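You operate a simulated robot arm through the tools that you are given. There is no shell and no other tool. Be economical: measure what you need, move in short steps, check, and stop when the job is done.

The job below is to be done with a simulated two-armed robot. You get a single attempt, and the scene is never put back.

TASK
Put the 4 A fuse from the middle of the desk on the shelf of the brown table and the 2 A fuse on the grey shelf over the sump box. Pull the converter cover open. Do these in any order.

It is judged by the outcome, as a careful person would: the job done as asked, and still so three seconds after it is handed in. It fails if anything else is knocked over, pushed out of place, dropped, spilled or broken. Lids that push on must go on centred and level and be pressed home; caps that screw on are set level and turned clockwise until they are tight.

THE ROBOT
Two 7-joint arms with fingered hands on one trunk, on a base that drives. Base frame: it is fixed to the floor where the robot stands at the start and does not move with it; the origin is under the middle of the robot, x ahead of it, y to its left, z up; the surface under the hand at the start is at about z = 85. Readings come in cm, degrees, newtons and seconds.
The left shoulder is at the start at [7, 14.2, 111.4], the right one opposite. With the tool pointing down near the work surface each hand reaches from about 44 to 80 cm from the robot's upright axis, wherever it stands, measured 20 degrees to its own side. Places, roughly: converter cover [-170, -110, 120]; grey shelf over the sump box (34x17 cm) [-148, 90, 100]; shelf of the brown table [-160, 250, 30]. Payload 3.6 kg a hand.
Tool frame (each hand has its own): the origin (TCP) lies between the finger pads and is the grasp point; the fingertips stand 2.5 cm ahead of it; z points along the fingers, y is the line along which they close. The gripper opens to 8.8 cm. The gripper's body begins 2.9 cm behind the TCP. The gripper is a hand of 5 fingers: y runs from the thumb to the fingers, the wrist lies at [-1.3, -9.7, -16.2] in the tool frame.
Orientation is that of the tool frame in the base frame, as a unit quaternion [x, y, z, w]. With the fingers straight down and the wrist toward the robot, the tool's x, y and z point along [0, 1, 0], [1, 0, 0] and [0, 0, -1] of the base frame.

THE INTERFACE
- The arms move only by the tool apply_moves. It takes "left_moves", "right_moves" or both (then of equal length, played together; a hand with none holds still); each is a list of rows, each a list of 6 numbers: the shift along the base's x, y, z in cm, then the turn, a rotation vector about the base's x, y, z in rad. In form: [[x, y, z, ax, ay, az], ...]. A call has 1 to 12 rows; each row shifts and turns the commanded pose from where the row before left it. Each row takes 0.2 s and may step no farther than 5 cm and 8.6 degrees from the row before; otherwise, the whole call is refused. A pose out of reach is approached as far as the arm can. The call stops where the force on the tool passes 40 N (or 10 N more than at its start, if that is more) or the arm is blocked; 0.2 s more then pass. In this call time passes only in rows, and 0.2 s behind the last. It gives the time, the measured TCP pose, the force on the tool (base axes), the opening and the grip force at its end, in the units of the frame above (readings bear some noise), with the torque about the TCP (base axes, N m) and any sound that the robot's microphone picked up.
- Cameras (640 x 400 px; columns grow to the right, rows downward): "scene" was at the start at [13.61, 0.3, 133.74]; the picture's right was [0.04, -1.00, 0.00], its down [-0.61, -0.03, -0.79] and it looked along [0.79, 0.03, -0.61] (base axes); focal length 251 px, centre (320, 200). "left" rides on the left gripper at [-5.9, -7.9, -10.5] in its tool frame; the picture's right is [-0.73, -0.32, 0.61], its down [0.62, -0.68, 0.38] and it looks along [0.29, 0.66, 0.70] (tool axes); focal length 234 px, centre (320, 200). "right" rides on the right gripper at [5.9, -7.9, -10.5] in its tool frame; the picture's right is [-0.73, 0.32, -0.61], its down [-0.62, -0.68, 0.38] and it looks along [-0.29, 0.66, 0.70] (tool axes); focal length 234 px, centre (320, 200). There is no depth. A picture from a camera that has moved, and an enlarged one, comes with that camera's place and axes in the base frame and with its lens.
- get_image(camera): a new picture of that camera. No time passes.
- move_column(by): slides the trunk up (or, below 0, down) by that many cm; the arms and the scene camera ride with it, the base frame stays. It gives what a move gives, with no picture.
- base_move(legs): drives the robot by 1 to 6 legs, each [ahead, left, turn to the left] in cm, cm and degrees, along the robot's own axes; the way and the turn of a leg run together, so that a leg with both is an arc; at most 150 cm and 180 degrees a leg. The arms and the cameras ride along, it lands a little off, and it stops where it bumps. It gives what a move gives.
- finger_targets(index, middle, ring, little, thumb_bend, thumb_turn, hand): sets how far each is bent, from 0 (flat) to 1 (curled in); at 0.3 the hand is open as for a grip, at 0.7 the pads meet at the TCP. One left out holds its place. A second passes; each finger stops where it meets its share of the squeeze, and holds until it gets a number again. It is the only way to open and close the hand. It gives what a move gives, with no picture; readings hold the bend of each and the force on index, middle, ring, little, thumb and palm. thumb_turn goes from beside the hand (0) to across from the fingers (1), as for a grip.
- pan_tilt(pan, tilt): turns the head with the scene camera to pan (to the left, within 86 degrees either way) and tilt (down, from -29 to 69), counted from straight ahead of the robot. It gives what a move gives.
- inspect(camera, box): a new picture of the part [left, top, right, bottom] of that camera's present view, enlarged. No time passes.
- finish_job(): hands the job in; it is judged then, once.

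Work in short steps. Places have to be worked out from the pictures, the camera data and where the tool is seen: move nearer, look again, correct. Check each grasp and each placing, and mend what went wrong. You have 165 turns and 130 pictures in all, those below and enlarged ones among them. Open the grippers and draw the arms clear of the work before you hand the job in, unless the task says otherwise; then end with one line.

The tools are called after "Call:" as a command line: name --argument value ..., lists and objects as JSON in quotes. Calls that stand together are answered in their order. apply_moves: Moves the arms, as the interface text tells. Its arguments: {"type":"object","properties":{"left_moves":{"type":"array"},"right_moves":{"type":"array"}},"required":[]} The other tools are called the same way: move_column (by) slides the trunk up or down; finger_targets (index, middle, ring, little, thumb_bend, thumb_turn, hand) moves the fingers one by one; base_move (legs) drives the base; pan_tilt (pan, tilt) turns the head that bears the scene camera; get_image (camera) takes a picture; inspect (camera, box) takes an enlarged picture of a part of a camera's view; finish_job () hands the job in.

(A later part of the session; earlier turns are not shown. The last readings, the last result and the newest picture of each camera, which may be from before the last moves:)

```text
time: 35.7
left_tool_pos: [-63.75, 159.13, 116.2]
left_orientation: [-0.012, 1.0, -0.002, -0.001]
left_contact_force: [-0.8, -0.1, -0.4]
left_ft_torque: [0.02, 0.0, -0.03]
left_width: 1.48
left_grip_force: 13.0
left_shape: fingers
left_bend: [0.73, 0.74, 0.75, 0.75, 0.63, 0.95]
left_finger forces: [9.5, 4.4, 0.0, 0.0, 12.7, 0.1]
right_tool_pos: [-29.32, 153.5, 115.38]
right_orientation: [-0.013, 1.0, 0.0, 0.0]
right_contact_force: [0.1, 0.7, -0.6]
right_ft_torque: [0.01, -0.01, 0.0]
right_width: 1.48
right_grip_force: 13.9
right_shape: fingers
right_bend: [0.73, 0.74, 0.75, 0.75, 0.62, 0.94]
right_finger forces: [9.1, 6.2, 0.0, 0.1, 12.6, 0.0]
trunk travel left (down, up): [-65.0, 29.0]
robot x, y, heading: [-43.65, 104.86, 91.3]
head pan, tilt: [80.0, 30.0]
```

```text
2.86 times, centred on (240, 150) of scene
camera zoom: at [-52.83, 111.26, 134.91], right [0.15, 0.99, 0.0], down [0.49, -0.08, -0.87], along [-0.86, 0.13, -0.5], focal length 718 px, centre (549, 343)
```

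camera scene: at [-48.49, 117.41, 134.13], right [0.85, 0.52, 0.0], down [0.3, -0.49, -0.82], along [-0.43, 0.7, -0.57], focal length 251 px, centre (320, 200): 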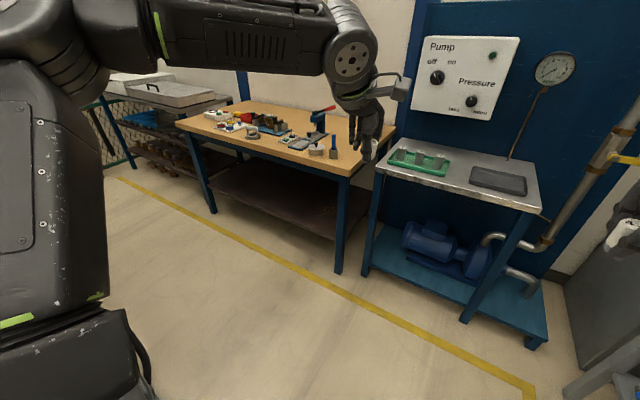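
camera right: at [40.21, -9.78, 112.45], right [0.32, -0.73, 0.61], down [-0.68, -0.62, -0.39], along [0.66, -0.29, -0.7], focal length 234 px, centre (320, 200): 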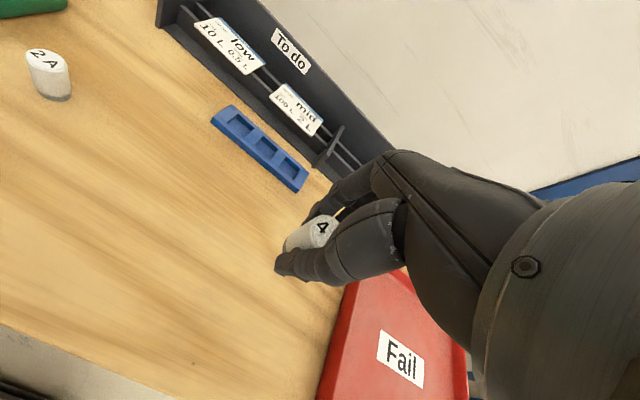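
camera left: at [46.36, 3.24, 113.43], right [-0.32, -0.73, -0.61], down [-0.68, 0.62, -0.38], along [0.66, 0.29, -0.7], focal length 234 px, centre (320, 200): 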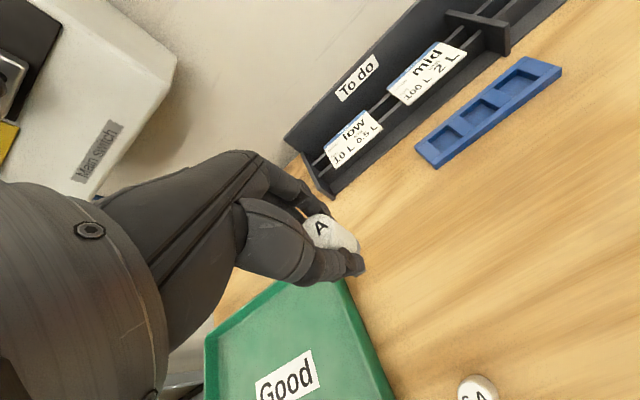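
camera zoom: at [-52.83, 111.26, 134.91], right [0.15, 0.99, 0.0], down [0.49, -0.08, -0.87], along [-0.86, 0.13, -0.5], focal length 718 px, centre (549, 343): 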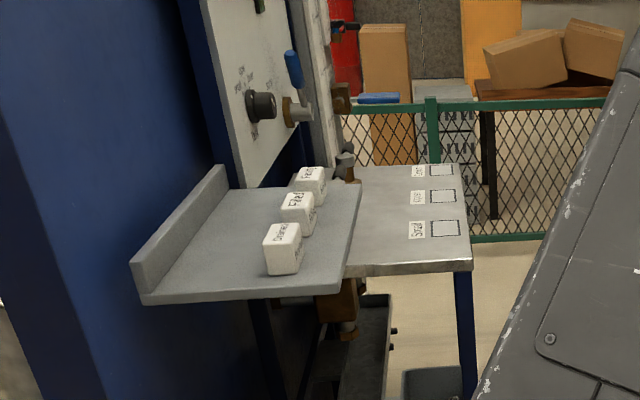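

The shelf spans about x −129…−166 and y 79…99. Three cubes stand along its middle, with free space at the back between cubes 1 and 2. I'll do the brown table first: move ahead, slide left in front of it, then lower the trunk so both hands stay under its top.

Call:
base_move --legs '[[35, 0, -1.3], [0, 114, 0]]'

Call:
pan_tilt --pan 0 --tilt 40

Call:
get_image --camera "scene"

```text
time: 42.8
left_tool_pos: [-169.7, 196.23, 116.26]
left_orientation: [-0.014, 1.0, -0.001, 0.001]
left_contact_force: [-0.2, -0.8, -0.1]
left_ft_torque: [0.05, 0.01, -0.02]
left_width: 1.46
left_grip_force: 12.9
left_shape: fingers
left_bend: [0.73, 0.74, 0.75, 0.75, 0.63, 0.95]
left_finger forces: [9.5, 4.7, 0.0, 0.0, 12.7, 0.0]
right_tool_pos: [-135.3, 190.68, 115.4]
right_orientation: [-0.015, 1.0, 0.001, 0.001]
right_contact_force: [-1.1, 0.0, 0.0]
right_ft_torque: [0.01, -0.01, 0.01]
right_width: 1.4
right_grip_force: 13.7
right_shape: fingers
right_bend: [0.73, 0.74, 0.75, 0.75, 0.62, 0.94]
right_finger forces: [9.0, 6.4, 0.1, 0.0, 12.6, 0.1]
trunk travel left (down, up): [-65.0, 29.0]
robot x, y, heading: [-149.0, 141.65, 91.8]
head pan, tilt: [80.0, 30.0]
stopped in leg 2: the robot was blocked; the commanded pose is now the measured one
```

```text
time: 44.3
left_tool_pos: [-169.41, 196.08, 116.17]
left_orientation: [-0.016, 1.0, -0.001, -0.001]
left_contact_force: [0.2, 1.0, -0.9]
left_ft_torque: [-0.02, 0.01, 0.01]
left_width: 1.45
left_grip_force: 13.2
left_shape: fingers
left_bend: [0.73, 0.74, 0.75, 0.75, 0.63, 0.95]
left_finger forces: [9.6, 4.7, 0.0, 0.1, 12.8, 0.1]
right_tool_pos: [-135.06, 190.68, 115.42]
right_orientation: [-0.016, 1.0, 0.001, 0.0]
right_contact_force: [0.2, 0.0, -0.4]
right_ft_torque: [-0.02, -0.02, 0.01]
right_width: 1.45
right_grip_force: 14.0
right_shape: fingers
right_bend: [0.73, 0.74, 0.75, 0.75, 0.62, 0.94]
right_finger forces: [8.9, 6.4, 0.0, 0.0, 12.6, 0.0]
trunk travel left (down, up): [-65.0, 29.0]
robot x, y, heading: [-149.22, 142.63, 91.8]
head pan, tilt: [0.0, 40.0]
```

```text
101 pictures are left
camera scene: at [-149.58, 155.57, 133.37], right [1.0, 0.03, 0.0], down [0.02, -0.64, -0.77], along [-0.02, 0.77, -0.64], focal length 251 px, centre (320, 200)
```

scene: 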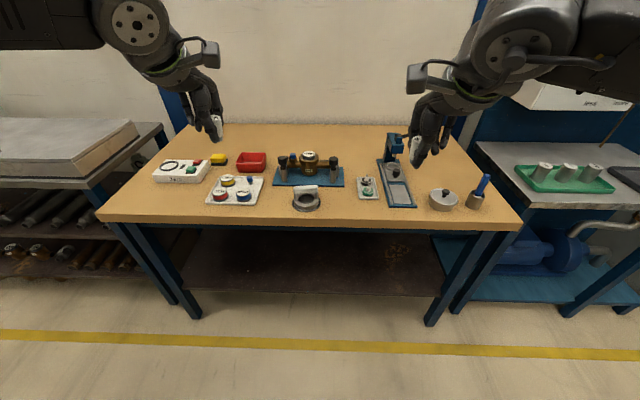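

The drive was blocked on my left. I need to see what I touched.

Call:
pan_tilt --pan 85 --tilt 45

Call:
get_image --camera "scene"

Call:
get_image --camera "left"

```text
time: 45.9
left_tool_pos: [-169.3, 196.26, 116.21]
left_orientation: [-0.015, 1.0, -0.001, 0.0]
left_contact_force: [-0.3, -0.4, -0.2]
left_ft_torque: [0.03, -0.01, -0.01]
left_width: 1.45
left_grip_force: 13.0
left_shape: fingers
left_bend: [0.73, 0.74, 0.75, 0.75, 0.63, 0.95]
left_finger forces: [9.6, 4.7, 0.0, 0.0, 12.8, 0.0]
right_tool_pos: [-134.99, 190.71, 115.34]
right_orientation: [-0.015, 1.0, 0.0, 0.0]
right_contact_force: [-0.9, 0.1, -0.4]
right_ft_torque: [0.0, 0.01, -0.03]
right_width: 1.44
right_grip_force: 14.0
right_shape: fingers
right_bend: [0.73, 0.74, 0.75, 0.75, 0.62, 0.94]
right_finger forces: [9.0, 6.6, 0.0, 0.0, 12.6, 0.0]
trunk travel left (down, up): [-65.0, 29.0]
robot x, y, heading: [-149.29, 141.78, 91.7]
head pan, tilt: [85.0, 45.0]
```

```text
100 pictures are left
camera scene: at [-157.44, 147.56, 132.65], right [0.06, 1.0, 0.0], down [0.71, -0.04, -0.71], along [-0.71, 0.04, -0.71], focal length 251 px, centre (320, 200)
```

scene: 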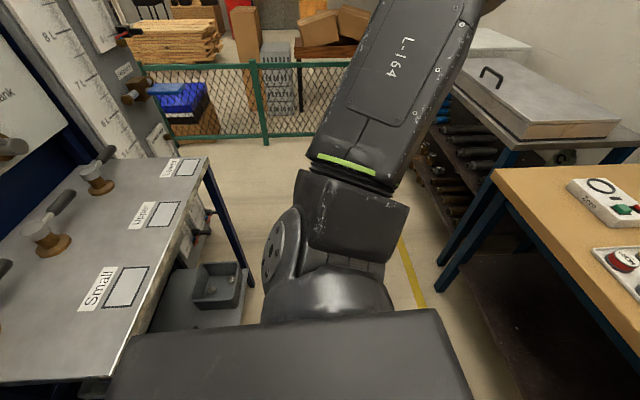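

```text
99 pictures are left
camera left: at [-163.18, 188.67, 126.82], right [0.74, -0.3, -0.61], down [-0.6, -0.7, -0.38], along [-0.31, 0.65, -0.7], focal length 234 px, centre (320, 200)
```

left: 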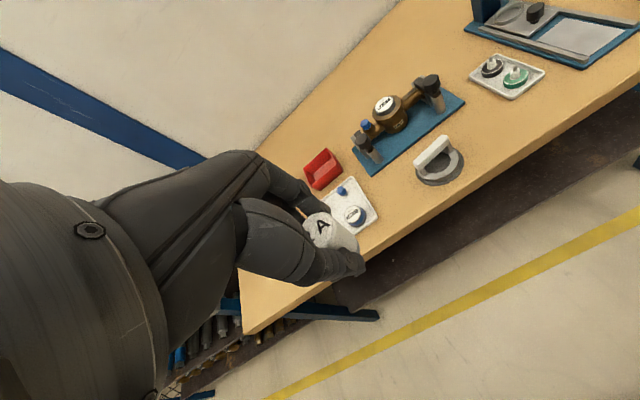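

I seem to have touched the heavy grey valve table or sump corner; nothing looks displaced. I'll shift right 8 cm for clearance, then draw both hands back from the brown table edge (y ≈ 204) before lowering.

Call:
base_move --legs '[[0, -8, -1.7]]'

Call:
apply_moves --left_moves '[[0, -4, 0, 0, 0, 0], [0, -4, 0, 0, 0, 0]]' --right_moves '[[0, -1.5, 0, 0, 0, 0], [0, -1.5, 0, 0, 0, 0]]'

Call:
get_image --camera "scene"

```text
time: 46.9
left_tool_pos: [-159.71, 196.96, 116.2]
left_orientation: [0.001, 1.0, -0.001, 0.002]
left_contact_force: [0.0, -0.6, -0.7]
left_ft_torque: [-0.03, 0.02, 0.0]
left_width: 1.44
left_grip_force: 13.9
left_shape: fingers
left_bend: [0.73, 0.74, 0.75, 0.75, 0.63, 0.95]
left_finger forces: [9.5, 4.7, 0.1, 0.0, 12.7, 0.0]
right_tool_pos: [-125.7, 190.42, 115.43]
right_orientation: [0.0, 1.0, 0.001, 0.0]
right_contact_force: [-0.4, -0.1, -0.4]
right_ft_torque: [0.0, 0.01, 0.01]
right_width: 1.43
right_grip_force: 14.0
right_shape: fingers
right_bend: [0.73, 0.74, 0.75, 0.75, 0.62, 0.94]
right_finger forces: [8.8, 6.3, 0.0, 0.0, 12.6, 0.0]
trunk travel left (down, up): [-65.0, 29.0]
robot x, y, heading: [-141.26, 142.52, 89.8]
head pan, tilt: [85.0, 45.0]
```

```text
time: 47.5
left_tool_pos: [-159.44, 188.55, 116.53]
left_orientation: [0.002, 1.0, 0.001, 0.0]
left_contact_force: [0.2, -0.6, -1.1]
left_ft_torque: [-0.01, -0.02, -0.02]
left_width: 1.47
left_grip_force: 13.4
left_shape: fingers
left_bend: [0.73, 0.74, 0.75, 0.75, 0.63, 0.95]
left_finger forces: [9.5, 4.5, 0.0, 0.0, 12.9, 0.0]
right_tool_pos: [-125.49, 187.17, 115.46]
right_orientation: [0.0, 1.0, 0.001, -0.001]
right_contact_force: [0.1, -0.6, 0.4]
right_ft_torque: [-0.01, -0.02, -0.02]
right_width: 1.43
right_grip_force: 14.1
right_shape: fingers
right_bend: [0.73, 0.74, 0.75, 0.75, 0.62, 0.94]
right_finger forces: [8.9, 6.3, 0.0, 0.0, 12.6, 0.0]
trunk travel left (down, up): [-65.0, 29.0]
robot x, y, heading: [-141.21, 142.07, 89.7]
head pan, tilt: [85.0, 45.0]
```

```text
98 pictures are left
camera scene: at [-149.2, 147.66, 132.66], right [0.09, 1.0, 0.0], down [0.7, -0.06, -0.71], along [-0.7, 0.06, -0.71], focal length 251 px, centre (320, 200)
```

scene: 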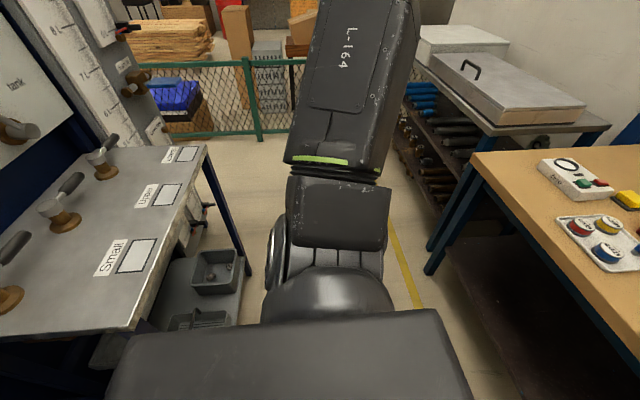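

There is clear space around both arms. Lowering the trunk by 60 cm in two steps.

Call:
move_column --by -30

Call:
move_column --by -30

Call:
pan_tilt --pan 0 --tilt 25

Call:
get_image --camera "scene"

```text
time: 50.5
left_tool_pos: [-159.59, 188.68, 86.5]
left_orientation: [0.001, 1.0, 0.0, 0.0]
left_contact_force: [-0.1, -0.1, 0.1]
left_ft_torque: [0.0, 0.01, -0.01]
left_width: 1.45
left_grip_force: 13.7
left_shape: fingers
left_bend: [0.73, 0.74, 0.75, 0.75, 0.63, 0.95]
left_finger forces: [9.5, 4.6, 0.1, 0.0, 12.8, 0.0]
right_tool_pos: [-125.53, 187.47, 85.38]
right_orientation: [-0.001, 1.0, 0.0, 0.0]
right_contact_force: [-0.1, -0.2, -0.7]
right_ft_torque: [0.0, 0.0, 0.0]
right_width: 1.44
right_grip_force: 13.9
right_shape: fingers
right_bend: [0.73, 0.74, 0.75, 0.75, 0.62, 0.94]
right_finger forces: [9.0, 6.3, 0.0, 0.0, 12.5, 0.1]
trunk travel left (down, up): [-35.0, 59.0]
robot x, y, heading: [-141.08, 142.01, 90.0]
head pan, tilt: [85.0, 45.0]
```

```text
time: 53.5
left_tool_pos: [-159.55, 188.84, 56.55]
left_orientation: [0.001, 1.0, -0.001, 0.0]
left_contact_force: [-0.9, 0.5, 0.2]
left_ft_torque: [-0.02, -0.02, 0.02]
left_width: 1.47
left_grip_force: 13.3
left_shape: fingers
left_bend: [0.73, 0.74, 0.75, 0.75, 0.63, 0.95]
left_finger forces: [9.5, 4.7, 0.0, 0.1, 12.7, 0.0]
right_tool_pos: [-125.46, 187.42, 55.34]
right_orientation: [-0.001, 1.0, 0.0, 0.0]
right_contact_force: [-0.5, 0.7, -0.8]
right_ft_torque: [0.0, 0.0, 0.03]
right_width: 1.43
right_grip_force: 13.7
right_shape: fingers
right_bend: [0.73, 0.74, 0.75, 0.75, 0.62, 0.94]
right_finger forces: [8.8, 6.5, 0.0, 0.0, 12.6, 0.0]
trunk travel left (down, up): [-5.0, 89.0]
robot x, y, heading: [-141.14, 142.24, 89.9]
head pan, tilt: [85.0, 45.0]
```

```text
time: 55.1
left_tool_pos: [-159.53, 188.7, 56.41]
left_orientation: [0.0, 1.0, -0.001, 0.001]
left_contact_force: [0.2, -0.5, -0.6]
left_ft_torque: [-0.03, -0.01, -0.02]
left_width: 1.42
left_grip_force: 13.1
left_shape: fingers
left_bend: [0.73, 0.74, 0.75, 0.75, 0.63, 0.95]
left_finger forces: [9.5, 4.6, 0.0, 0.0, 12.9, 0.0]
right_tool_pos: [-125.57, 187.54, 55.52]
right_orientation: [0.0, 1.0, 0.001, 0.0]
right_contact_force: [0.5, -0.5, -0.3]
right_ft_torque: [0.0, -0.01, -0.03]
right_width: 1.43
right_grip_force: 14.0
right_shape: fingers
right_bend: [0.73, 0.74, 0.75, 0.75, 0.62, 0.94]
right_finger forces: [8.9, 6.5, 0.1, 0.1, 12.5, 0.1]
trunk travel left (down, up): [-5.0, 89.0]
robot x, y, heading: [-141.05, 142.48, 90.0]
head pan, tilt: [0.0, 25.0]
```

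```text
97 pictures are left
camera scene: at [-141.14, 156.39, 75.7], right [1.0, 0.0, 0.0], down [0.0, -0.42, -0.91], along [0.0, 0.91, -0.42], focal length 251 px, centre (320, 200)
```

scene: 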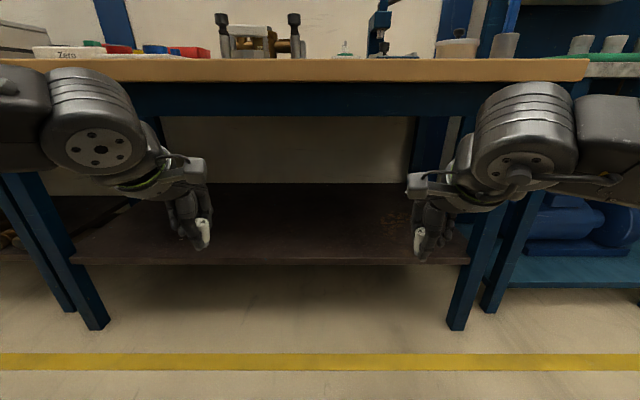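

The shelf spans y ≈ 213–276 at z ≈ 30, and the apron's underside is at about z 70. I'll lower both hands so the wrists clear the apron, then drive ahead 25 cm.

Call:
apply_moves --left_moves '[[0, 0, -4.7, 0, 0, 0], [0, 0, -4.7, 0, 0, 0], [0, 0, -4.7, 0, 0, 0]]' --right_moves '[[0, 0, -4.7, 0, 0, 0], [0, 0, -4.7, 0, 0, 0], [0, 0, -4.7, 0, 0, 0]]'

Call:
get_image --camera "scene"

```text
time: 55.9
left_tool_pos: [-159.57, 188.63, 42.58]
left_orientation: [0.0, 1.0, 0.0, 0.0]
left_contact_force: [0.0, 0.4, -0.6]
left_ft_torque: [-0.01, -0.01, -0.02]
left_width: 1.42
left_grip_force: 13.6
left_shape: fingers
left_bend: [0.73, 0.74, 0.75, 0.75, 0.63, 0.95]
left_finger forces: [9.3, 4.3, 0.0, 0.1, 12.7, 0.0]
right_tool_pos: [-125.49, 187.4, 41.18]
right_orientation: [0.0, 1.0, 0.002, 0.0]
right_contact_force: [0.1, -0.1, 0.5]
right_ft_torque: [0.01, 0.0, 0.01]
right_width: 1.39
right_grip_force: 13.8
right_shape: fingers
right_bend: [0.73, 0.74, 0.75, 0.75, 0.63, 0.94]
right_finger forces: [8.6, 6.6, 0.0, 0.0, 12.6, 0.0]
trunk travel left (down, up): [-5.0, 89.0]
robot x, y, heading: [-140.66, 142.01, 90.1]
head pan, tilt: [0.0, 25.0]
```

```text
96 pictures are left
camera scene: at [-141.13, 156.38, 75.72], right [1.0, 0.0, 0.0], down [0.0, -0.42, -0.91], along [0.0, 0.91, -0.42], focal length 251 px, centre (320, 200)
```

scene: 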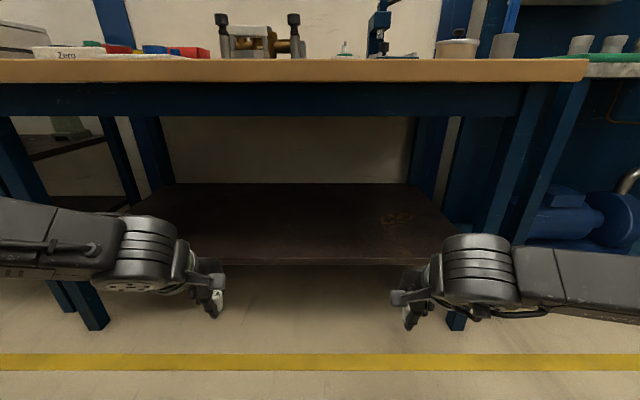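

I'll drive ahead 20 and left 9, leaving room between the forearms and the table legs.

Call:
base_move --legs '[[20, 9, 0]]'

Call:
get_image --camera "scene"

Call:
get_image --camera "right"

```text
time: 57.6
left_tool_pos: [-168.84, 208.8, 42.6]
left_orientation: [0.002, 1.0, -0.001, 0.0]
left_contact_force: [-0.2, 0.0, -1.6]
left_ft_torque: [0.02, -0.01, 0.04]
left_width: 1.44
left_grip_force: 13.2
left_shape: fingers
left_bend: [0.73, 0.74, 0.75, 0.75, 0.63, 0.95]
left_finger forces: [9.4, 4.3, 0.0, 0.0, 12.6, 0.0]
right_tool_pos: [-134.55, 207.41, 41.18]
right_orientation: [0.002, 1.0, 0.0, -0.001]
right_contact_force: [-0.2, -0.7, 0.2]
right_ft_torque: [0.01, -0.02, 0.04]
right_width: 1.41
right_grip_force: 13.5
right_shape: fingers
right_bend: [0.73, 0.74, 0.75, 0.75, 0.63, 0.94]
right_finger forces: [8.7, 6.5, 0.0, 0.1, 12.5, 0.1]
trunk travel left (down, up): [-5.0, 89.0]
robot x, y, heading: [-150.43, 162.34, 89.8]
head pan, tilt: [0.0, 25.0]
```

```text
95 pictures are left
camera scene: at [-150.38, 176.51, 75.7], right [1.0, 0.0, 0.0], down [0.0, -0.42, -0.91], along [0.0, 0.91, -0.42], focal length 251 px, centre (320, 200)
```

scene: 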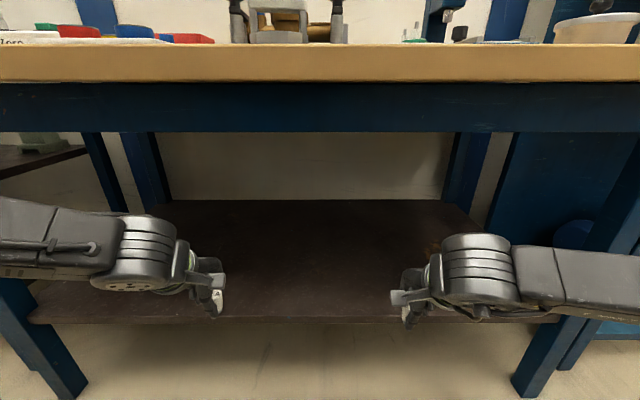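

```text
94 pictures are left
camera right: at [-140.43, 199.55, 51.77], right [0.73, 0.32, 0.61], down [0.62, -0.68, -0.38], along [0.29, 0.66, -0.7], focal length 234 px, centre (320, 200)
```

right: 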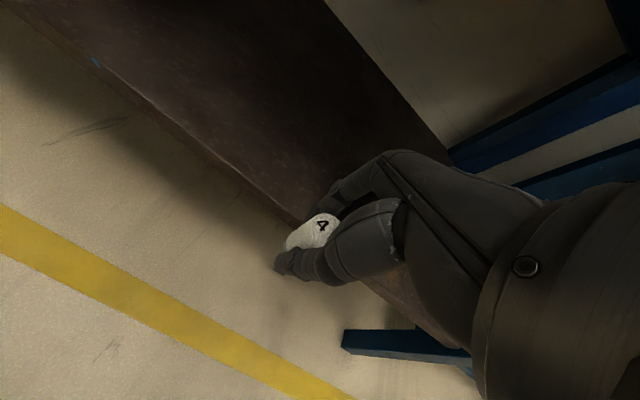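

Both hands are under the top and above the shelf. I'll extend the right hand over the shelf to about (−146, 231).

Call:
apply_moves --right_moves '[[-1.9, 3.9, 0, 0, 0, 0], [-1.9, 3.9, 0, 0, 0, 0], [-1.9, 3.9, 0, 0, 0, 0], [-1.9, 3.9, 0, 0, 0, 0], [-1.9, 3.9, 0, 0, 0, 0], [-1.9, 3.9, 0, 0, 0, 0]]'

Call:
get_image --camera "scene"

Call:
get_image --camera "right"

```text
time: 59.0
left_tool_pos: [-168.82, 208.82, 42.57]
left_orientation: [0.003, 1.0, -0.002, 0.0]
left_contact_force: [0.2, -0.7, 0.7]
left_ft_torque: [0.01, 0.01, 0.03]
left_width: 1.43
left_grip_force: 13.3
left_shape: fingers
left_bend: [0.73, 0.74, 0.75, 0.75, 0.63, 0.95]
left_finger forces: [9.4, 4.4, 0.1, 0.0, 12.7, 0.1]
right_tool_pos: [-145.73, 231.08, 41.38]
right_orientation: [0.001, 1.0, 0.0, 0.001]
right_contact_force: [-0.3, 0.8, 0.2]
right_ft_torque: [-0.03, -0.01, 0.03]
right_width: 1.39
right_grip_force: 13.7
right_shape: fingers
right_bend: [0.73, 0.74, 0.75, 0.75, 0.63, 0.94]
right_finger forces: [8.4, 6.7, 0.0, 0.1, 12.4, 0.0]
trunk travel left (down, up): [-5.0, 89.0]
robot x, y, heading: [-150.34, 162.28, 89.7]
head pan, tilt: [0.0, 25.0]
```

```text
93 pictures are left
camera scene: at [-150.38, 176.52, 75.7], right [1.0, 0.0, 0.0], down [0.0, -0.42, -0.91], along [0.0, 0.91, -0.42], focal length 251 px, centre (320, 200)
```

scene: 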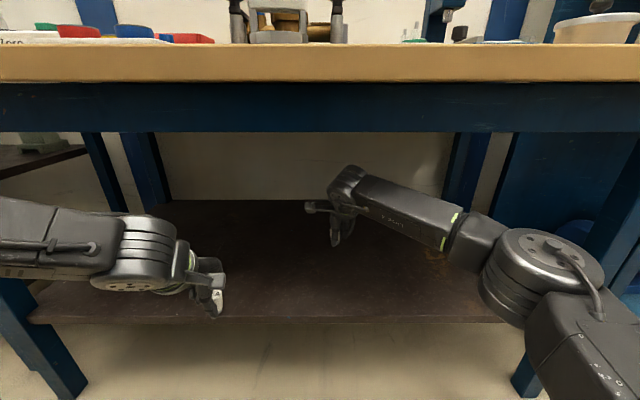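

```text
92 pictures are left
camera right: at [-151.57, 223.12, 51.88], right [0.73, 0.32, 0.61], down [0.62, -0.68, -0.38], along [0.29, 0.66, -0.7], focal length 234 px, centre (320, 200)
```

right: 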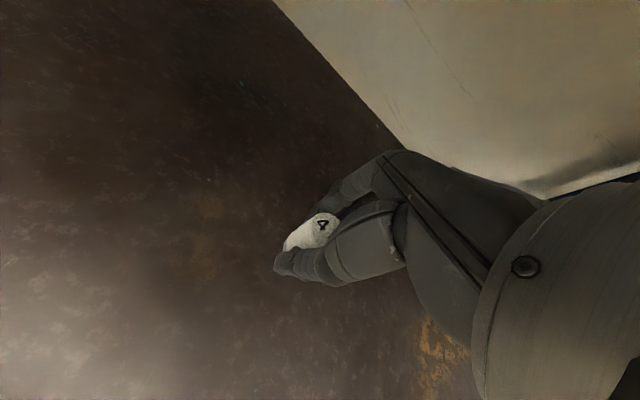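

Clear shelf is below. I'll descend, then feel for contact in small steps.

Call:
apply_moves --right_moves '[[0, 0, -3.2, 0, 0, 0], [0, 0, -2.4, 0, 0, 0], [0, 0, -0.8, 0, 0, 0]]'

Call:
apply_moves --right_moves '[[0, 0, -0.5, 0, 0, 0]]'

Call:
get_image --camera "right"

```text
time: 59.8
left_tool_pos: [-168.95, 208.85, 42.54]
left_orientation: [0.002, 1.0, -0.001, 0.0]
left_contact_force: [0.7, -0.8, 0.3]
left_ft_torque: [0.01, 0.0, 0.01]
left_width: 1.43
left_grip_force: 13.5
left_shape: fingers
left_bend: [0.73, 0.74, 0.75, 0.75, 0.63, 0.95]
left_finger forces: [9.4, 4.3, 0.2, 0.0, 12.7, 0.0]
right_tool_pos: [-146.16, 230.88, 34.94]
right_orientation: [0.001, 1.0, 0.001, 0.0]
right_contact_force: [-0.3, -0.1, -0.5]
right_ft_torque: [0.0, 0.03, 0.06]
right_width: 1.37
right_grip_force: 13.9
right_shape: fingers
right_bend: [0.73, 0.74, 0.75, 0.75, 0.63, 0.94]
right_finger forces: [8.4, 6.6, 0.0, 0.0, 12.4, 0.0]
trunk travel left (down, up): [-5.0, 89.0]
robot x, y, heading: [-150.68, 162.3, 90.0]
head pan, tilt: [0.0, 25.0]
```

```text
time: 60.2
left_tool_pos: [-168.87, 208.84, 42.56]
left_orientation: [0.003, 1.0, -0.001, 0.0]
left_contact_force: [0.4, -0.2, -0.4]
left_ft_torque: [0.02, -0.01, -0.01]
left_width: 1.42
left_grip_force: 13.4
left_shape: fingers
left_bend: [0.73, 0.74, 0.75, 0.75, 0.63, 0.95]
left_finger forces: [9.4, 4.3, 0.0, 0.0, 12.7, 0.1]
right_tool_pos: [-146.07, 231.0, 34.55]
right_orientation: [0.002, 1.0, 0.0, 0.0]
right_contact_force: [-1.1, 0.0, -0.2]
right_ft_torque: [0.04, 0.03, 0.0]
right_width: 1.38
right_grip_force: 13.3
right_shape: fingers
right_bend: [0.73, 0.74, 0.75, 0.75, 0.63, 0.94]
right_finger forces: [8.4, 6.6, 0.0, 0.0, 12.4, 0.0]
trunk travel left (down, up): [-5.0, 89.0]
robot x, y, heading: [-150.43, 162.52, 90.0]
head pan, tilt: [0.0, 25.0]
```

```text
91 pictures are left
camera right: at [-152.0, 223.04, 45.04], right [0.73, 0.32, 0.61], down [0.62, -0.68, -0.38], along [0.29, 0.66, -0.7], focal length 234 px, centre (320, 200)
```

right: 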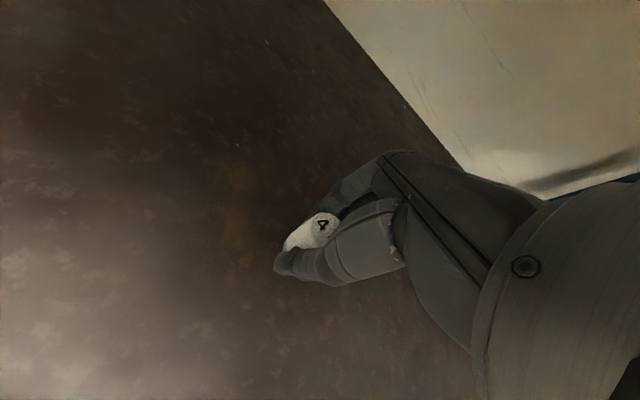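

No contact yet. Continuing in 0.4 cm steps.

Call:
apply_moves --right_moves '[[0, 0, -0.5, 0, 0, 0]]'

Call:
apply_moves --right_moves '[[0, 0, -0.4, 0, 0, 0]]'

```text
time: 60.6
left_tool_pos: [-168.85, 208.8, 42.54]
left_orientation: [0.002, 1.0, 0.0, 0.0]
left_contact_force: [-1.1, -0.8, -0.2]
left_ft_torque: [-0.01, 0.03, -0.02]
left_width: 1.43
left_grip_force: 13.0
left_shape: fingers
left_bend: [0.73, 0.74, 0.75, 0.75, 0.63, 0.95]
left_finger forces: [9.5, 4.3, 0.0, 0.1, 12.7, 0.1]
right_tool_pos: [-146.09, 231.12, 33.98]
right_orientation: [0.002, 1.0, -0.001, 0.0]
right_contact_force: [-0.3, -0.4, -0.3]
right_ft_torque: [-0.01, 0.02, 0.0]
right_width: 1.37
right_grip_force: 13.4
right_shape: fingers
right_bend: [0.73, 0.74, 0.75, 0.75, 0.63, 0.94]
right_finger forces: [8.5, 6.6, 0.0, 0.0, 12.4, 0.1]
trunk travel left (down, up): [-5.0, 89.0]
robot x, y, heading: [-150.49, 162.19, 89.7]
head pan, tilt: [0.0, 25.0]
```

```text
time: 61.0
left_tool_pos: [-168.83, 208.83, 42.6]
left_orientation: [0.003, 1.0, -0.001, 0.0]
left_contact_force: [-0.6, 0.2, 0.1]
left_ft_torque: [0.01, 0.0, -0.01]
left_width: 1.44
left_grip_force: 13.2
left_shape: fingers
left_bend: [0.73, 0.74, 0.75, 0.75, 0.63, 0.95]
left_finger forces: [9.4, 4.3, 0.0, 0.1, 12.7, 0.0]
right_tool_pos: [-146.08, 230.8, 33.47]
right_orientation: [0.001, 1.0, -0.001, 0.0]
right_contact_force: [0.5, -0.3, 0.1]
right_ft_torque: [0.01, -0.04, -0.01]
right_width: 1.38
right_grip_force: 13.5
right_shape: fingers
right_bend: [0.73, 0.74, 0.75, 0.75, 0.63, 0.94]
right_finger forces: [8.5, 6.6, 0.0, 0.1, 12.4, 0.1]
trunk travel left (down, up): [-5.0, 89.0]
robot x, y, heading: [-150.4, 162.49, 89.8]
head pan, tilt: [0.0, 25.0]
```

Still free; continuing.

Call:
apply_moves --right_moves '[[0, 0, -0.4, 0, 0, 0]]'

Call:
apply_moves --right_moves '[[0, 0, -0.3, 0, 0, 0]]'

Call:
inspect --camera "scene" --box '[260, 160, 420, 300]'

```text
time: 61.4
left_tool_pos: [-168.79, 208.8, 42.56]
left_orientation: [0.003, 1.0, -0.001, 0.001]
left_contact_force: [0.5, 0.5, 0.5]
left_ft_torque: [-0.01, -0.01, 0.0]
left_width: 1.46
left_grip_force: 13.4
left_shape: fingers
left_bend: [0.73, 0.74, 0.75, 0.75, 0.63, 0.95]
left_finger forces: [9.4, 4.2, 0.0, 0.0, 12.7, 0.1]
right_tool_pos: [-146.05, 230.79, 33.0]
right_orientation: [0.003, 1.0, 0.001, 0.0]
right_contact_force: [0.1, 0.2, -0.7]
right_ft_torque: [0.0, 0.01, 0.01]
right_width: 1.36
right_grip_force: 13.8
right_shape: fingers
right_bend: [0.73, 0.74, 0.75, 0.75, 0.63, 0.94]
right_finger forces: [8.4, 6.6, 0.0, 0.1, 12.4, 0.0]
trunk travel left (down, up): [-5.0, 89.0]
robot x, y, heading: [-150.2, 162.85, 89.5]
head pan, tilt: [0.0, 25.0]
```

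```text
time: 61.8
left_tool_pos: [-168.85, 208.76, 42.55]
left_orientation: [0.003, 1.0, -0.001, 0.0]
left_contact_force: [-0.4, 0.2, -0.3]
left_ft_torque: [-0.01, 0.0, 0.01]
left_width: 1.48
left_grip_force: 13.3
left_shape: fingers
left_bend: [0.73, 0.74, 0.75, 0.75, 0.63, 0.95]
left_finger forces: [9.5, 4.3, 0.0, 0.1, 12.6, 0.0]
right_tool_pos: [-145.89, 230.81, 32.68]
right_orientation: [0.002, 1.0, 0.0, 0.0]
right_contact_force: [-0.6, 0.8, 0.2]
right_ft_torque: [0.01, 0.0, 0.01]
right_width: 1.39
right_grip_force: 13.8
right_shape: fingers
right_bend: [0.73, 0.74, 0.75, 0.75, 0.63, 0.94]
right_finger forces: [8.4, 6.7, 0.1, 0.1, 12.4, 0.1]
trunk travel left (down, up): [-5.0, 89.0]
robot x, y, heading: [-150.62, 162.3, 90.0]
head pan, tilt: [0.0, 25.0]
```

```text
2.86 times, centred on (340, 230) of scene
camera zoom: at [-150.39, 176.52, 75.7], right [1.0, 0.0, 0.0], down [0.0, -0.42, -0.91], along [0.0, 0.91, -0.42], focal length 718 px, centre (263, 114)
```

zoom: 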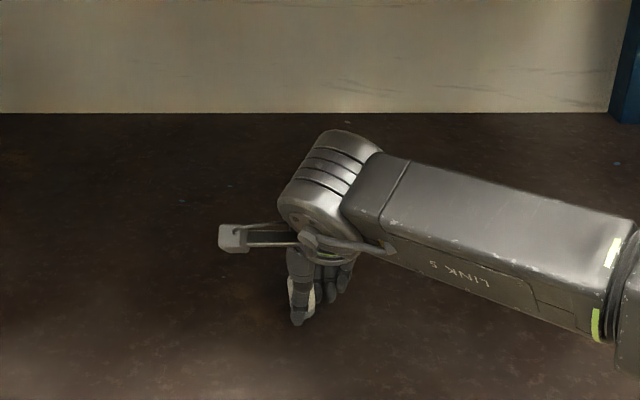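

Still no force. Continuing in 0.4 cm steps.

Call:
apply_moves --right_moves '[[0, 0, -0.4, 0, 0, 0]]'

Call:
apply_moves --right_moves '[[0, 0, -0.4, 0, 0, 0]]'

Call:
get_image --camera "right"

```text
time: 62.2
left_tool_pos: [-168.85, 208.8, 42.63]
left_orientation: [0.002, 1.0, 0.0, 0.0]
left_contact_force: [-0.3, -0.4, -0.2]
left_ft_torque: [0.01, -0.03, -0.01]
left_width: 1.43
left_grip_force: 13.2
left_shape: fingers
left_bend: [0.73, 0.74, 0.75, 0.75, 0.63, 0.95]
left_finger forces: [9.4, 4.3, 0.1, 0.0, 12.7, 0.0]
right_tool_pos: [-145.89, 230.81, 32.33]
right_orientation: [0.002, 1.0, 0.001, 0.0]
right_contact_force: [0.3, 0.0, 1.3]
right_ft_torque: [-0.06, 0.02, -0.01]
right_width: 1.4
right_grip_force: 13.9
right_shape: fingers
right_bend: [0.73, 0.74, 0.75, 0.75, 0.63, 0.94]
right_finger forces: [8.4, 6.9, 0.0, 0.1, 12.6, 0.0]
trunk travel left (down, up): [-5.0, 89.0]
robot x, y, heading: [-150.6, 162.6, 89.8]
head pan, tilt: [0.0, 25.0]
```

```text
time: 62.6
left_tool_pos: [-168.82, 208.84, 42.74]
left_orientation: [0.002, 1.0, 0.001, 0.0]
left_contact_force: [-0.5, 0.6, 0.2]
left_ft_torque: [0.0, -0.03, 0.01]
left_width: 1.44
left_grip_force: 12.9
left_shape: fingers
left_bend: [0.73, 0.74, 0.75, 0.75, 0.63, 0.95]
left_finger forces: [9.4, 4.3, 0.0, 0.1, 12.8, 0.0]
right_tool_pos: [-146.06, 230.9, 32.12]
right_orientation: [0.002, 1.0, 0.003, -0.002]
right_contact_force: [2.9, 0.6, 18.2]
right_ft_torque: [-0.33, 0.07, 0.06]
right_width: 1.37
right_grip_force: 24.0
right_shape: fingers
right_bend: [0.73, 0.74, 0.75, 0.75, 0.64, 0.94]
right_finger forces: [9.9, 8.5, 0.0, 0.1, 29.9, 0.0]
trunk travel left (down, up): [-5.0, 89.0]
robot x, y, heading: [-150.08, 162.55, 89.8]
head pan, tilt: [0.0, 25.0]
```

```text
89 pictures are left
camera right: at [-151.84, 222.92, 42.76], right [0.73, 0.32, 0.61], down [0.62, -0.68, -0.39], along [0.29, 0.66, -0.69], focal length 234 px, centre (320, 200)
```

right: 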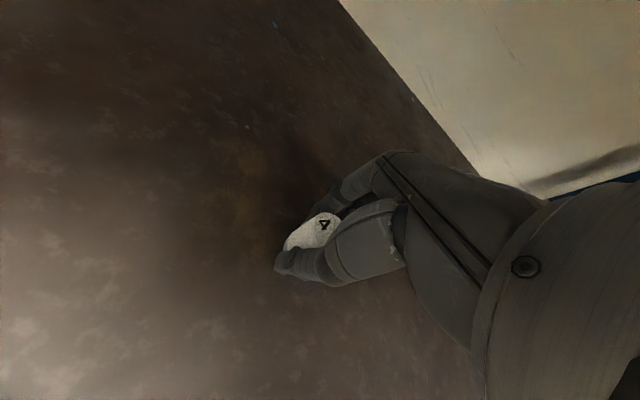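

Contact at 18 N. I'll ease up 0.25 cm and release gently.

Call:
apply_moves --right_moves '[[0, 0, 0.3, 0, 0, 0]]'

Call:
finger_targets --hand "right" --index 0.6 --middle 0.6 --ring 0.6 --little 0.6 --thumb_bend 0.5

Call:
finger_targets --hand "right" --index 0.4 --middle 0.4 --ring 0.4 --little 0.4 --thumb_bend 0.35

Call:
get_image --camera "right"

```text
time: 63.0
left_tool_pos: [-168.97, 208.72, 42.74]
left_orientation: [0.003, 1.0, -0.001, -0.001]
left_contact_force: [1.2, -0.1, 0.7]
left_ft_torque: [0.0, -0.03, -0.02]
left_width: 1.41
left_grip_force: 13.4
left_shape: fingers
left_bend: [0.73, 0.74, 0.75, 0.75, 0.63, 0.95]
left_finger forces: [9.3, 4.3, 0.0, 0.0, 12.7, 0.0]
right_tool_pos: [-145.95, 230.79, 32.23]
right_orientation: [0.001, 1.0, 0.001, -0.001]
right_contact_force: [0.9, 2.4, 8.0]
right_ft_torque: [-0.1, 0.04, 0.01]
right_width: 1.36
right_grip_force: 19.7
right_shape: fingers
right_bend: [0.73, 0.74, 0.75, 0.75, 0.65, 0.94]
right_finger forces: [10.0, 8.0, 0.0, 0.0, 21.5, 0.0]
trunk travel left (down, up): [-5.0, 89.0]
robot x, y, heading: [-150.31, 162.53, 89.7]
head pan, tilt: [0.0, 25.0]
```

```text
time: 64.0
left_tool_pos: [-168.87, 208.75, 42.65]
left_orientation: [0.002, 1.0, 0.0, 0.0]
left_contact_force: [-0.5, 0.4, -0.1]
left_ft_torque: [0.01, 0.01, -0.02]
left_width: 1.44
left_grip_force: 13.4
left_shape: fingers
left_bend: [0.73, 0.74, 0.75, 0.75, 0.63, 0.95]
left_finger forces: [9.4, 4.3, 0.1, 0.1, 12.7, 0.1]
right_tool_pos: [-146.04, 230.7, 32.2]
right_orientation: [0.001, 1.0, 0.001, 0.0]
right_contact_force: [-1.3, -1.6, 5.7]
right_ft_torque: [0.09, 0.07, 0.04]
right_width: 2.83
right_grip_force: 2.4
right_shape: fingers
right_bend: [0.62, 0.61, 0.6, 0.6, 0.5, 0.97]
right_finger forces: [3.1, 2.6, 0.0, 0.1, 0.1, 0.0]
trunk travel left (down, up): [-5.0, 89.0]
robot x, y, heading: [-150.51, 162.4, 89.7]
head pan, tilt: [0.0, 25.0]
```

```text
time: 65.0
left_tool_pos: [-168.91, 208.73, 42.7]
left_orientation: [0.003, 1.0, 0.0, 0.0]
left_contact_force: [0.3, -0.5, -0.4]
left_ft_torque: [0.05, 0.02, -0.02]
left_width: 1.42
left_grip_force: 13.7
left_shape: fingers
left_bend: [0.73, 0.74, 0.75, 0.75, 0.63, 0.95]
left_finger forces: [9.5, 4.3, 0.1, 0.0, 12.7, 0.1]
right_tool_pos: [-145.96, 230.81, 32.3]
right_orientation: [0.002, 1.0, 0.001, 0.0]
right_contact_force: [1.4, -2.2, 6.2]
right_ft_torque: [0.12, -0.06, -0.02]
right_width: 6.84
right_grip_force: 3.3
right_shape: fingers
right_bend: [0.4, 0.42, 0.4, 0.4, 0.35, 0.97]
right_finger forces: [0.1, 5.7, 0.0, 0.0, 0.1, 0.0]
trunk travel left (down, up): [-5.0, 89.0]
robot x, y, heading: [-150.5, 162.33, 89.8]
head pan, tilt: [0.0, 25.0]
```

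```text
88 pictures are left
camera right: at [-151.84, 222.91, 42.82], right [0.73, 0.32, 0.61], down [0.62, -0.68, -0.38], along [0.29, 0.66, -0.69], focal length 234 px, centre (320, 200)
```

right: 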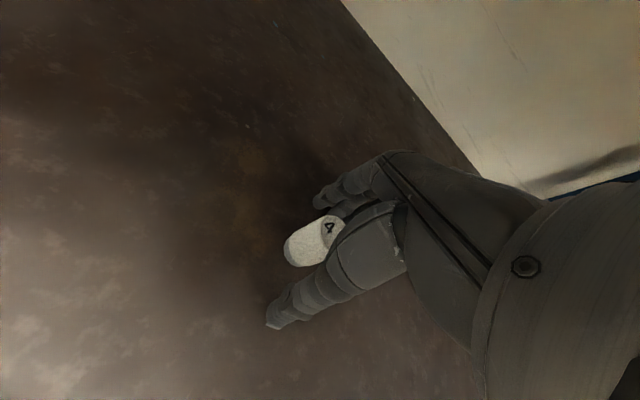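

The fuse is released and only the middle fingertip touches the shelf. I'll raise slowly straight up and check.

Call:
apply_moves --right_moves '[[0, 0, 0.6, 0, 0, 0], [0, 0, 2, 0, 0, 0], [0, 0, 4, 0, 0, 0]]'

Call:
get_image --camera "right"

```text
time: 65.8
left_tool_pos: [-168.95, 208.83, 42.56]
left_orientation: [0.002, 1.0, -0.001, -0.001]
left_contact_force: [0.0, -0.5, -0.9]
left_ft_torque: [-0.01, -0.01, 0.0]
left_width: 1.43
left_grip_force: 13.1
left_shape: fingers
left_bend: [0.73, 0.74, 0.75, 0.75, 0.63, 0.95]
left_finger forces: [9.3, 4.3, 0.1, 0.0, 12.6, 0.0]
right_tool_pos: [-146.15, 230.79, 38.47]
right_orientation: [0.002, 1.0, 0.0, 0.0]
right_contact_force: [0.2, -0.5, -1.0]
right_ft_torque: [0.02, 0.02, 0.02]
right_width: 6.85
right_grip_force: 0.2
right_shape: fingers
right_bend: [0.4, 0.4, 0.4, 0.4, 0.35, 0.97]
right_finger forces: [0.1, 0.1, 0.0, 0.0, 0.0, 0.1]
trunk travel left (down, up): [-5.0, 89.0]
robot x, y, heading: [-150.15, 162.16, 89.9]
head pan, tilt: [0.0, 25.0]
```

```text
87 pictures are left
camera right: at [-151.99, 222.91, 49.1], right [0.73, 0.32, 0.61], down [0.62, -0.68, -0.38], along [0.29, 0.66, -0.7], focal length 234 px, centre (320, 200)
```

right: 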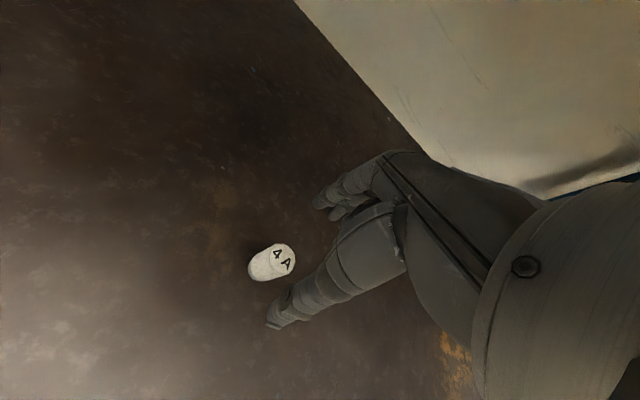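

The 4A stands upright on the shelf. Raising a little and withdrawing the right hand the way it came.

Call:
apply_moves --right_moves '[[0, 0, 3, 0, 0, 0], [1.9, -3.9, 0, 0, 0, 0], [1.9, -3.9, 0, 0, 0, 0], [1.9, -3.9, 0, 0, 0, 0], [1.9, -3.9, 0, 0, 0, 0], [1.9, -3.9, 0, 0, 0, 0], [1.9, -3.9, 0, 0, 0, 0]]'

Call:
inspect --camera "scene" --box '[200, 160, 440, 340]'

```text
time: 67.4
left_tool_pos: [-168.86, 208.79, 42.54]
left_orientation: [0.002, 1.0, -0.001, 0.0]
left_contact_force: [-0.2, -0.2, -0.9]
left_ft_torque: [0.0, -0.03, 0.02]
left_width: 1.44
left_grip_force: 12.6
left_shape: fingers
left_bend: [0.73, 0.74, 0.75, 0.75, 0.63, 0.95]
left_finger forces: [9.4, 4.2, 0.0, 0.0, 12.6, 0.1]
right_tool_pos: [-134.31, 207.51, 41.82]
right_orientation: [0.002, 1.0, 0.0, 0.0]
right_contact_force: [0.1, 0.7, 0.6]
right_ft_torque: [-0.01, -0.04, 0.02]
right_width: 6.85
right_grip_force: 0.1
right_shape: fingers
right_bend: [0.4, 0.4, 0.4, 0.4, 0.35, 0.97]
right_finger forces: [0.1, 0.0, 0.0, 0.0, 0.0, 0.0]
trunk travel left (down, up): [-5.0, 89.0]
robot x, y, heading: [-150.43, 162.23, 90.0]
head pan, tilt: [0.0, 25.0]
```

```text
2.22 times, centred on (320, 250) of scene
camera zoom: at [-150.39, 176.52, 75.7], right [1.0, 0.0, 0.0], down [0.0, -0.42, -0.91], along [0.0, 0.91, -0.42], focal length 558 px, centre (320, 89)
```

zoom: 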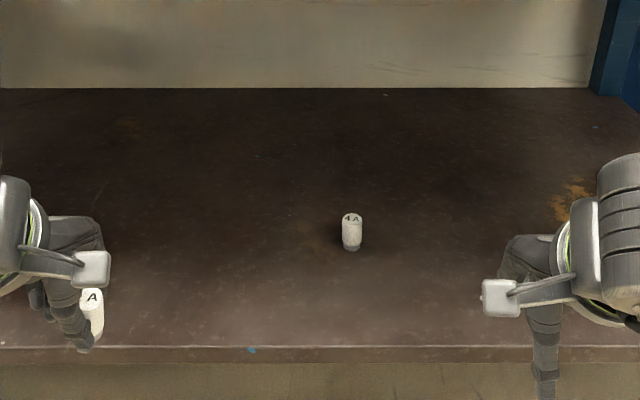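

The 4A is placed and stable. Backing out the way I came and raising the trunk.

Call:
base_move --legs '[[-20, -9, 0]]'

Call:
move_column --by 60

Call:
apply_moves --left_moves '[[0, 0, 4.7, 0, 0, 0], [0, 0, 4.7, 0, 0, 0], [0, 0, 4.7, 0, 0, 0]]' --right_moves '[[0, 0, 4.7, 0, 0, 0], [0, 0, 4.7, 0, 0, 0], [0, 0, 4.7, 0, 0, 0]]'

Call:
pan_tilt --pan 0 --tilt 40

Call:
get_image --camera "scene"

```text
time: 69.1
left_tool_pos: [-160.21, 188.92, 42.61]
left_orientation: [0.003, 1.0, -0.001, 0.001]
left_contact_force: [-0.4, 0.3, -0.2]
left_ft_torque: [0.0, 0.02, -0.02]
left_width: 1.44
left_grip_force: 12.5
left_shape: fingers
left_bend: [0.73, 0.74, 0.75, 0.75, 0.63, 0.95]
left_finger forces: [9.5, 4.3, 0.0, 0.0, 12.6, 0.0]
right_tool_pos: [-125.52, 187.72, 41.77]
right_orientation: [0.001, 1.0, 0.0, 0.0]
right_contact_force: [0.1, -0.2, -0.3]
right_ft_torque: [0.01, 0.02, -0.02]
right_width: 6.84
right_grip_force: 0.2
right_shape: fingers
right_bend: [0.4, 0.4, 0.4, 0.4, 0.35, 0.97]
right_finger forces: [0.0, 0.0, 0.0, 0.0, 0.1, 0.0]
trunk travel left (down, up): [-5.0, 89.0]
robot x, y, heading: [-141.2, 142.39, 89.7]
head pan, tilt: [0.0, 25.0]
```

```text
refused: 60 is not a number from -40 to 40
```

```text
time: 69.9
left_tool_pos: [-160.4, 188.86, 56.63]
left_orientation: [0.003, 1.0, -0.001, 0.0]
left_contact_force: [0.6, 0.0, 0.1]
left_ft_torque: [-0.02, 0.01, 0.0]
left_width: 1.44
left_grip_force: 12.9
left_shape: fingers
left_bend: [0.73, 0.74, 0.75, 0.75, 0.63, 0.95]
left_finger forces: [9.3, 3.9, 0.0, 0.0, 12.4, 0.0]
right_tool_pos: [-125.63, 187.62, 55.67]
right_orientation: [0.002, 1.0, 0.0, 0.001]
right_contact_force: [1.4, -0.3, 0.4]
right_ft_torque: [-0.01, 0.02, 0.02]
right_width: 6.87
right_grip_force: 0.1
right_shape: fingers
right_bend: [0.4, 0.4, 0.4, 0.4, 0.35, 0.97]
right_finger forces: [0.0, 0.1, 0.0, 0.0, 0.0, 0.0]
trunk travel left (down, up): [-5.0, 89.0]
robot x, y, heading: [-141.83, 142.55, 89.9]
head pan, tilt: [0.0, 25.0]
```

```text
time: 70.7
left_tool_pos: [-160.48, 188.99, 56.55]
left_orientation: [0.002, 1.0, 0.0, 0.0]
left_contact_force: [1.2, -0.4, 0.2]
left_ft_torque: [-0.02, -0.02, -0.01]
left_width: 1.46
left_grip_force: 13.0
left_shape: fingers
left_bend: [0.73, 0.74, 0.75, 0.75, 0.63, 0.95]
left_finger forces: [9.3, 4.0, 0.0, 0.1, 12.5, 0.1]
right_tool_pos: [-125.57, 187.66, 55.69]
right_orientation: [0.002, 1.0, 0.0, 0.0]
right_contact_force: [-0.6, -0.4, 0.9]
right_ft_torque: [0.0, -0.01, 0.02]
right_width: 6.86
right_grip_force: 0.0
right_shape: fingers
right_bend: [0.4, 0.4, 0.4, 0.4, 0.35, 0.97]
right_finger forces: [0.0, 0.0, 0.0, 0.0, 0.0, 0.0]
trunk travel left (down, up): [-5.0, 89.0]
robot x, y, heading: [-141.44, 142.35, 89.4]
head pan, tilt: [0.0, 40.0]
```

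```text
85 pictures are left
camera scene: at [-141.64, 155.85, 73.38], right [1.0, 0.0, 0.0], down [0.0, -0.64, -0.77], along [0.0, 0.77, -0.64], focal length 251 px, centre (320, 200)
```

scene: 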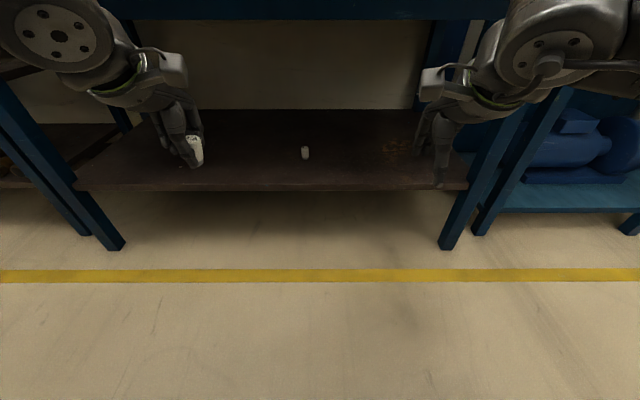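

Raising the trunk fully, then going to open floor to turn safely.

Call:
move_column --by 30

Call:
move_column --by 30

Call:
base_move --legs '[[0, -75, 0], [-15, 0, 0], [0, 0, 150]]'

Call:
get_image --camera "scene"

```text
time: 73.7
left_tool_pos: [-160.34, 188.91, 86.61]
left_orientation: [0.003, 1.0, -0.001, 0.001]
left_contact_force: [0.4, -0.2, 0.4]
left_ft_torque: [-0.01, 0.01, 0.01]
left_width: 1.45
left_grip_force: 13.1
left_shape: fingers
left_bend: [0.73, 0.74, 0.75, 0.75, 0.63, 0.95]
left_finger forces: [9.4, 3.9, 0.0, 0.0, 12.5, 0.0]
right_tool_pos: [-125.54, 187.73, 85.6]
right_orientation: [0.002, 1.0, -0.001, 0.0]
right_contact_force: [0.2, -0.2, 0.3]
right_ft_torque: [-0.01, -0.02, 0.0]
right_width: 6.86
right_grip_force: 0.0
right_shape: fingers
right_bend: [0.4, 0.4, 0.4, 0.4, 0.35, 0.97]
right_finger forces: [0.1, 0.1, 0.1, 0.0, 0.0, 0.0]
trunk travel left (down, up): [-35.0, 59.0]
robot x, y, heading: [-141.32, 142.58, 89.7]
head pan, tilt: [0.0, 40.0]
```

```text
time: 76.7
left_tool_pos: [-160.27, 188.85, 116.56]
left_orientation: [0.003, 1.0, -0.001, 0.0]
left_contact_force: [0.3, -0.5, -1.7]
left_ft_torque: [0.0, 0.02, -0.01]
left_width: 1.42
left_grip_force: 13.2
left_shape: fingers
left_bend: [0.73, 0.74, 0.75, 0.75, 0.63, 0.95]
left_finger forces: [9.3, 4.0, 0.0, 0.0, 12.5, 0.1]
right_tool_pos: [-125.57, 187.81, 115.6]
right_orientation: [0.001, 1.0, -0.001, 0.0]
right_contact_force: [0.0, -0.4, -0.2]
right_ft_torque: [-0.01, 0.01, 0.02]
right_width: 6.87
right_grip_force: 0.1
right_shape: fingers
right_bend: [0.4, 0.4, 0.4, 0.4, 0.35, 0.97]
right_finger forces: [0.0, 0.0, 0.0, 0.1, 0.1, 0.1]
trunk travel left (down, up): [-65.0, 29.0]
robot x, y, heading: [-141.51, 142.45, 89.7]
head pan, tilt: [0.0, 40.0]
```

```text
time: 87.6
left_tool_pos: [-77.95, 79.62, 116.62]
left_orientation: [0.951, -0.309, 0.0, -0.001]
left_contact_force: [0.0, 0.0, -0.4]
left_ft_torque: [0.01, 0.0, 0.04]
left_width: 1.43
left_grip_force: 12.3
left_shape: fingers
left_bend: [0.73, 0.74, 0.75, 0.75, 0.63, 0.95]
left_finger forces: [8.8, 3.8, 0.0, 0.0, 11.6, 0.1]
right_tool_pos: [-105.38, 100.94, 115.61]
right_orientation: [0.951, -0.31, 0.0, 0.0]
right_contact_force: [-0.3, -0.6, -0.5]
right_ft_torque: [-0.03, 0.02, 0.01]
right_width: 6.85
right_grip_force: 0.1
right_shape: fingers
right_bend: [0.4, 0.4, 0.4, 0.4, 0.35, 0.97]
right_finger forces: [0.0, 0.0, 0.0, 0.0, 0.1, 0.0]
trunk travel left (down, up): [-65.0, 29.0]
robot x, y, heading: [-65.48, 128.1, -126.2]
head pan, tilt: [0.0, 40.0]
```

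```text
84 pictures are left
camera scene: at [-73.92, 117.24, 133.37], right [-0.81, 0.59, 0.0], down [0.38, 0.52, -0.77], along [-0.45, -0.62, -0.64], focal length 251 px, centre (320, 200)
```

scene: 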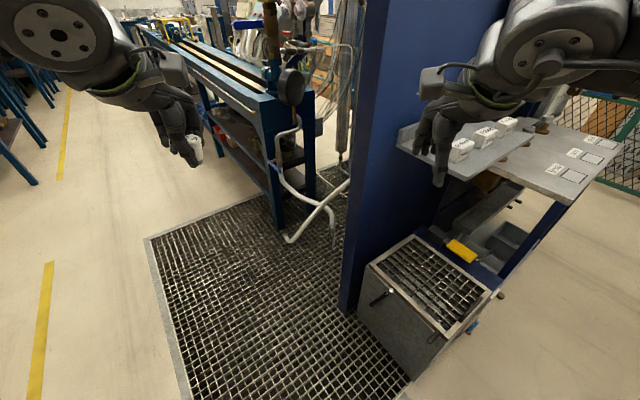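

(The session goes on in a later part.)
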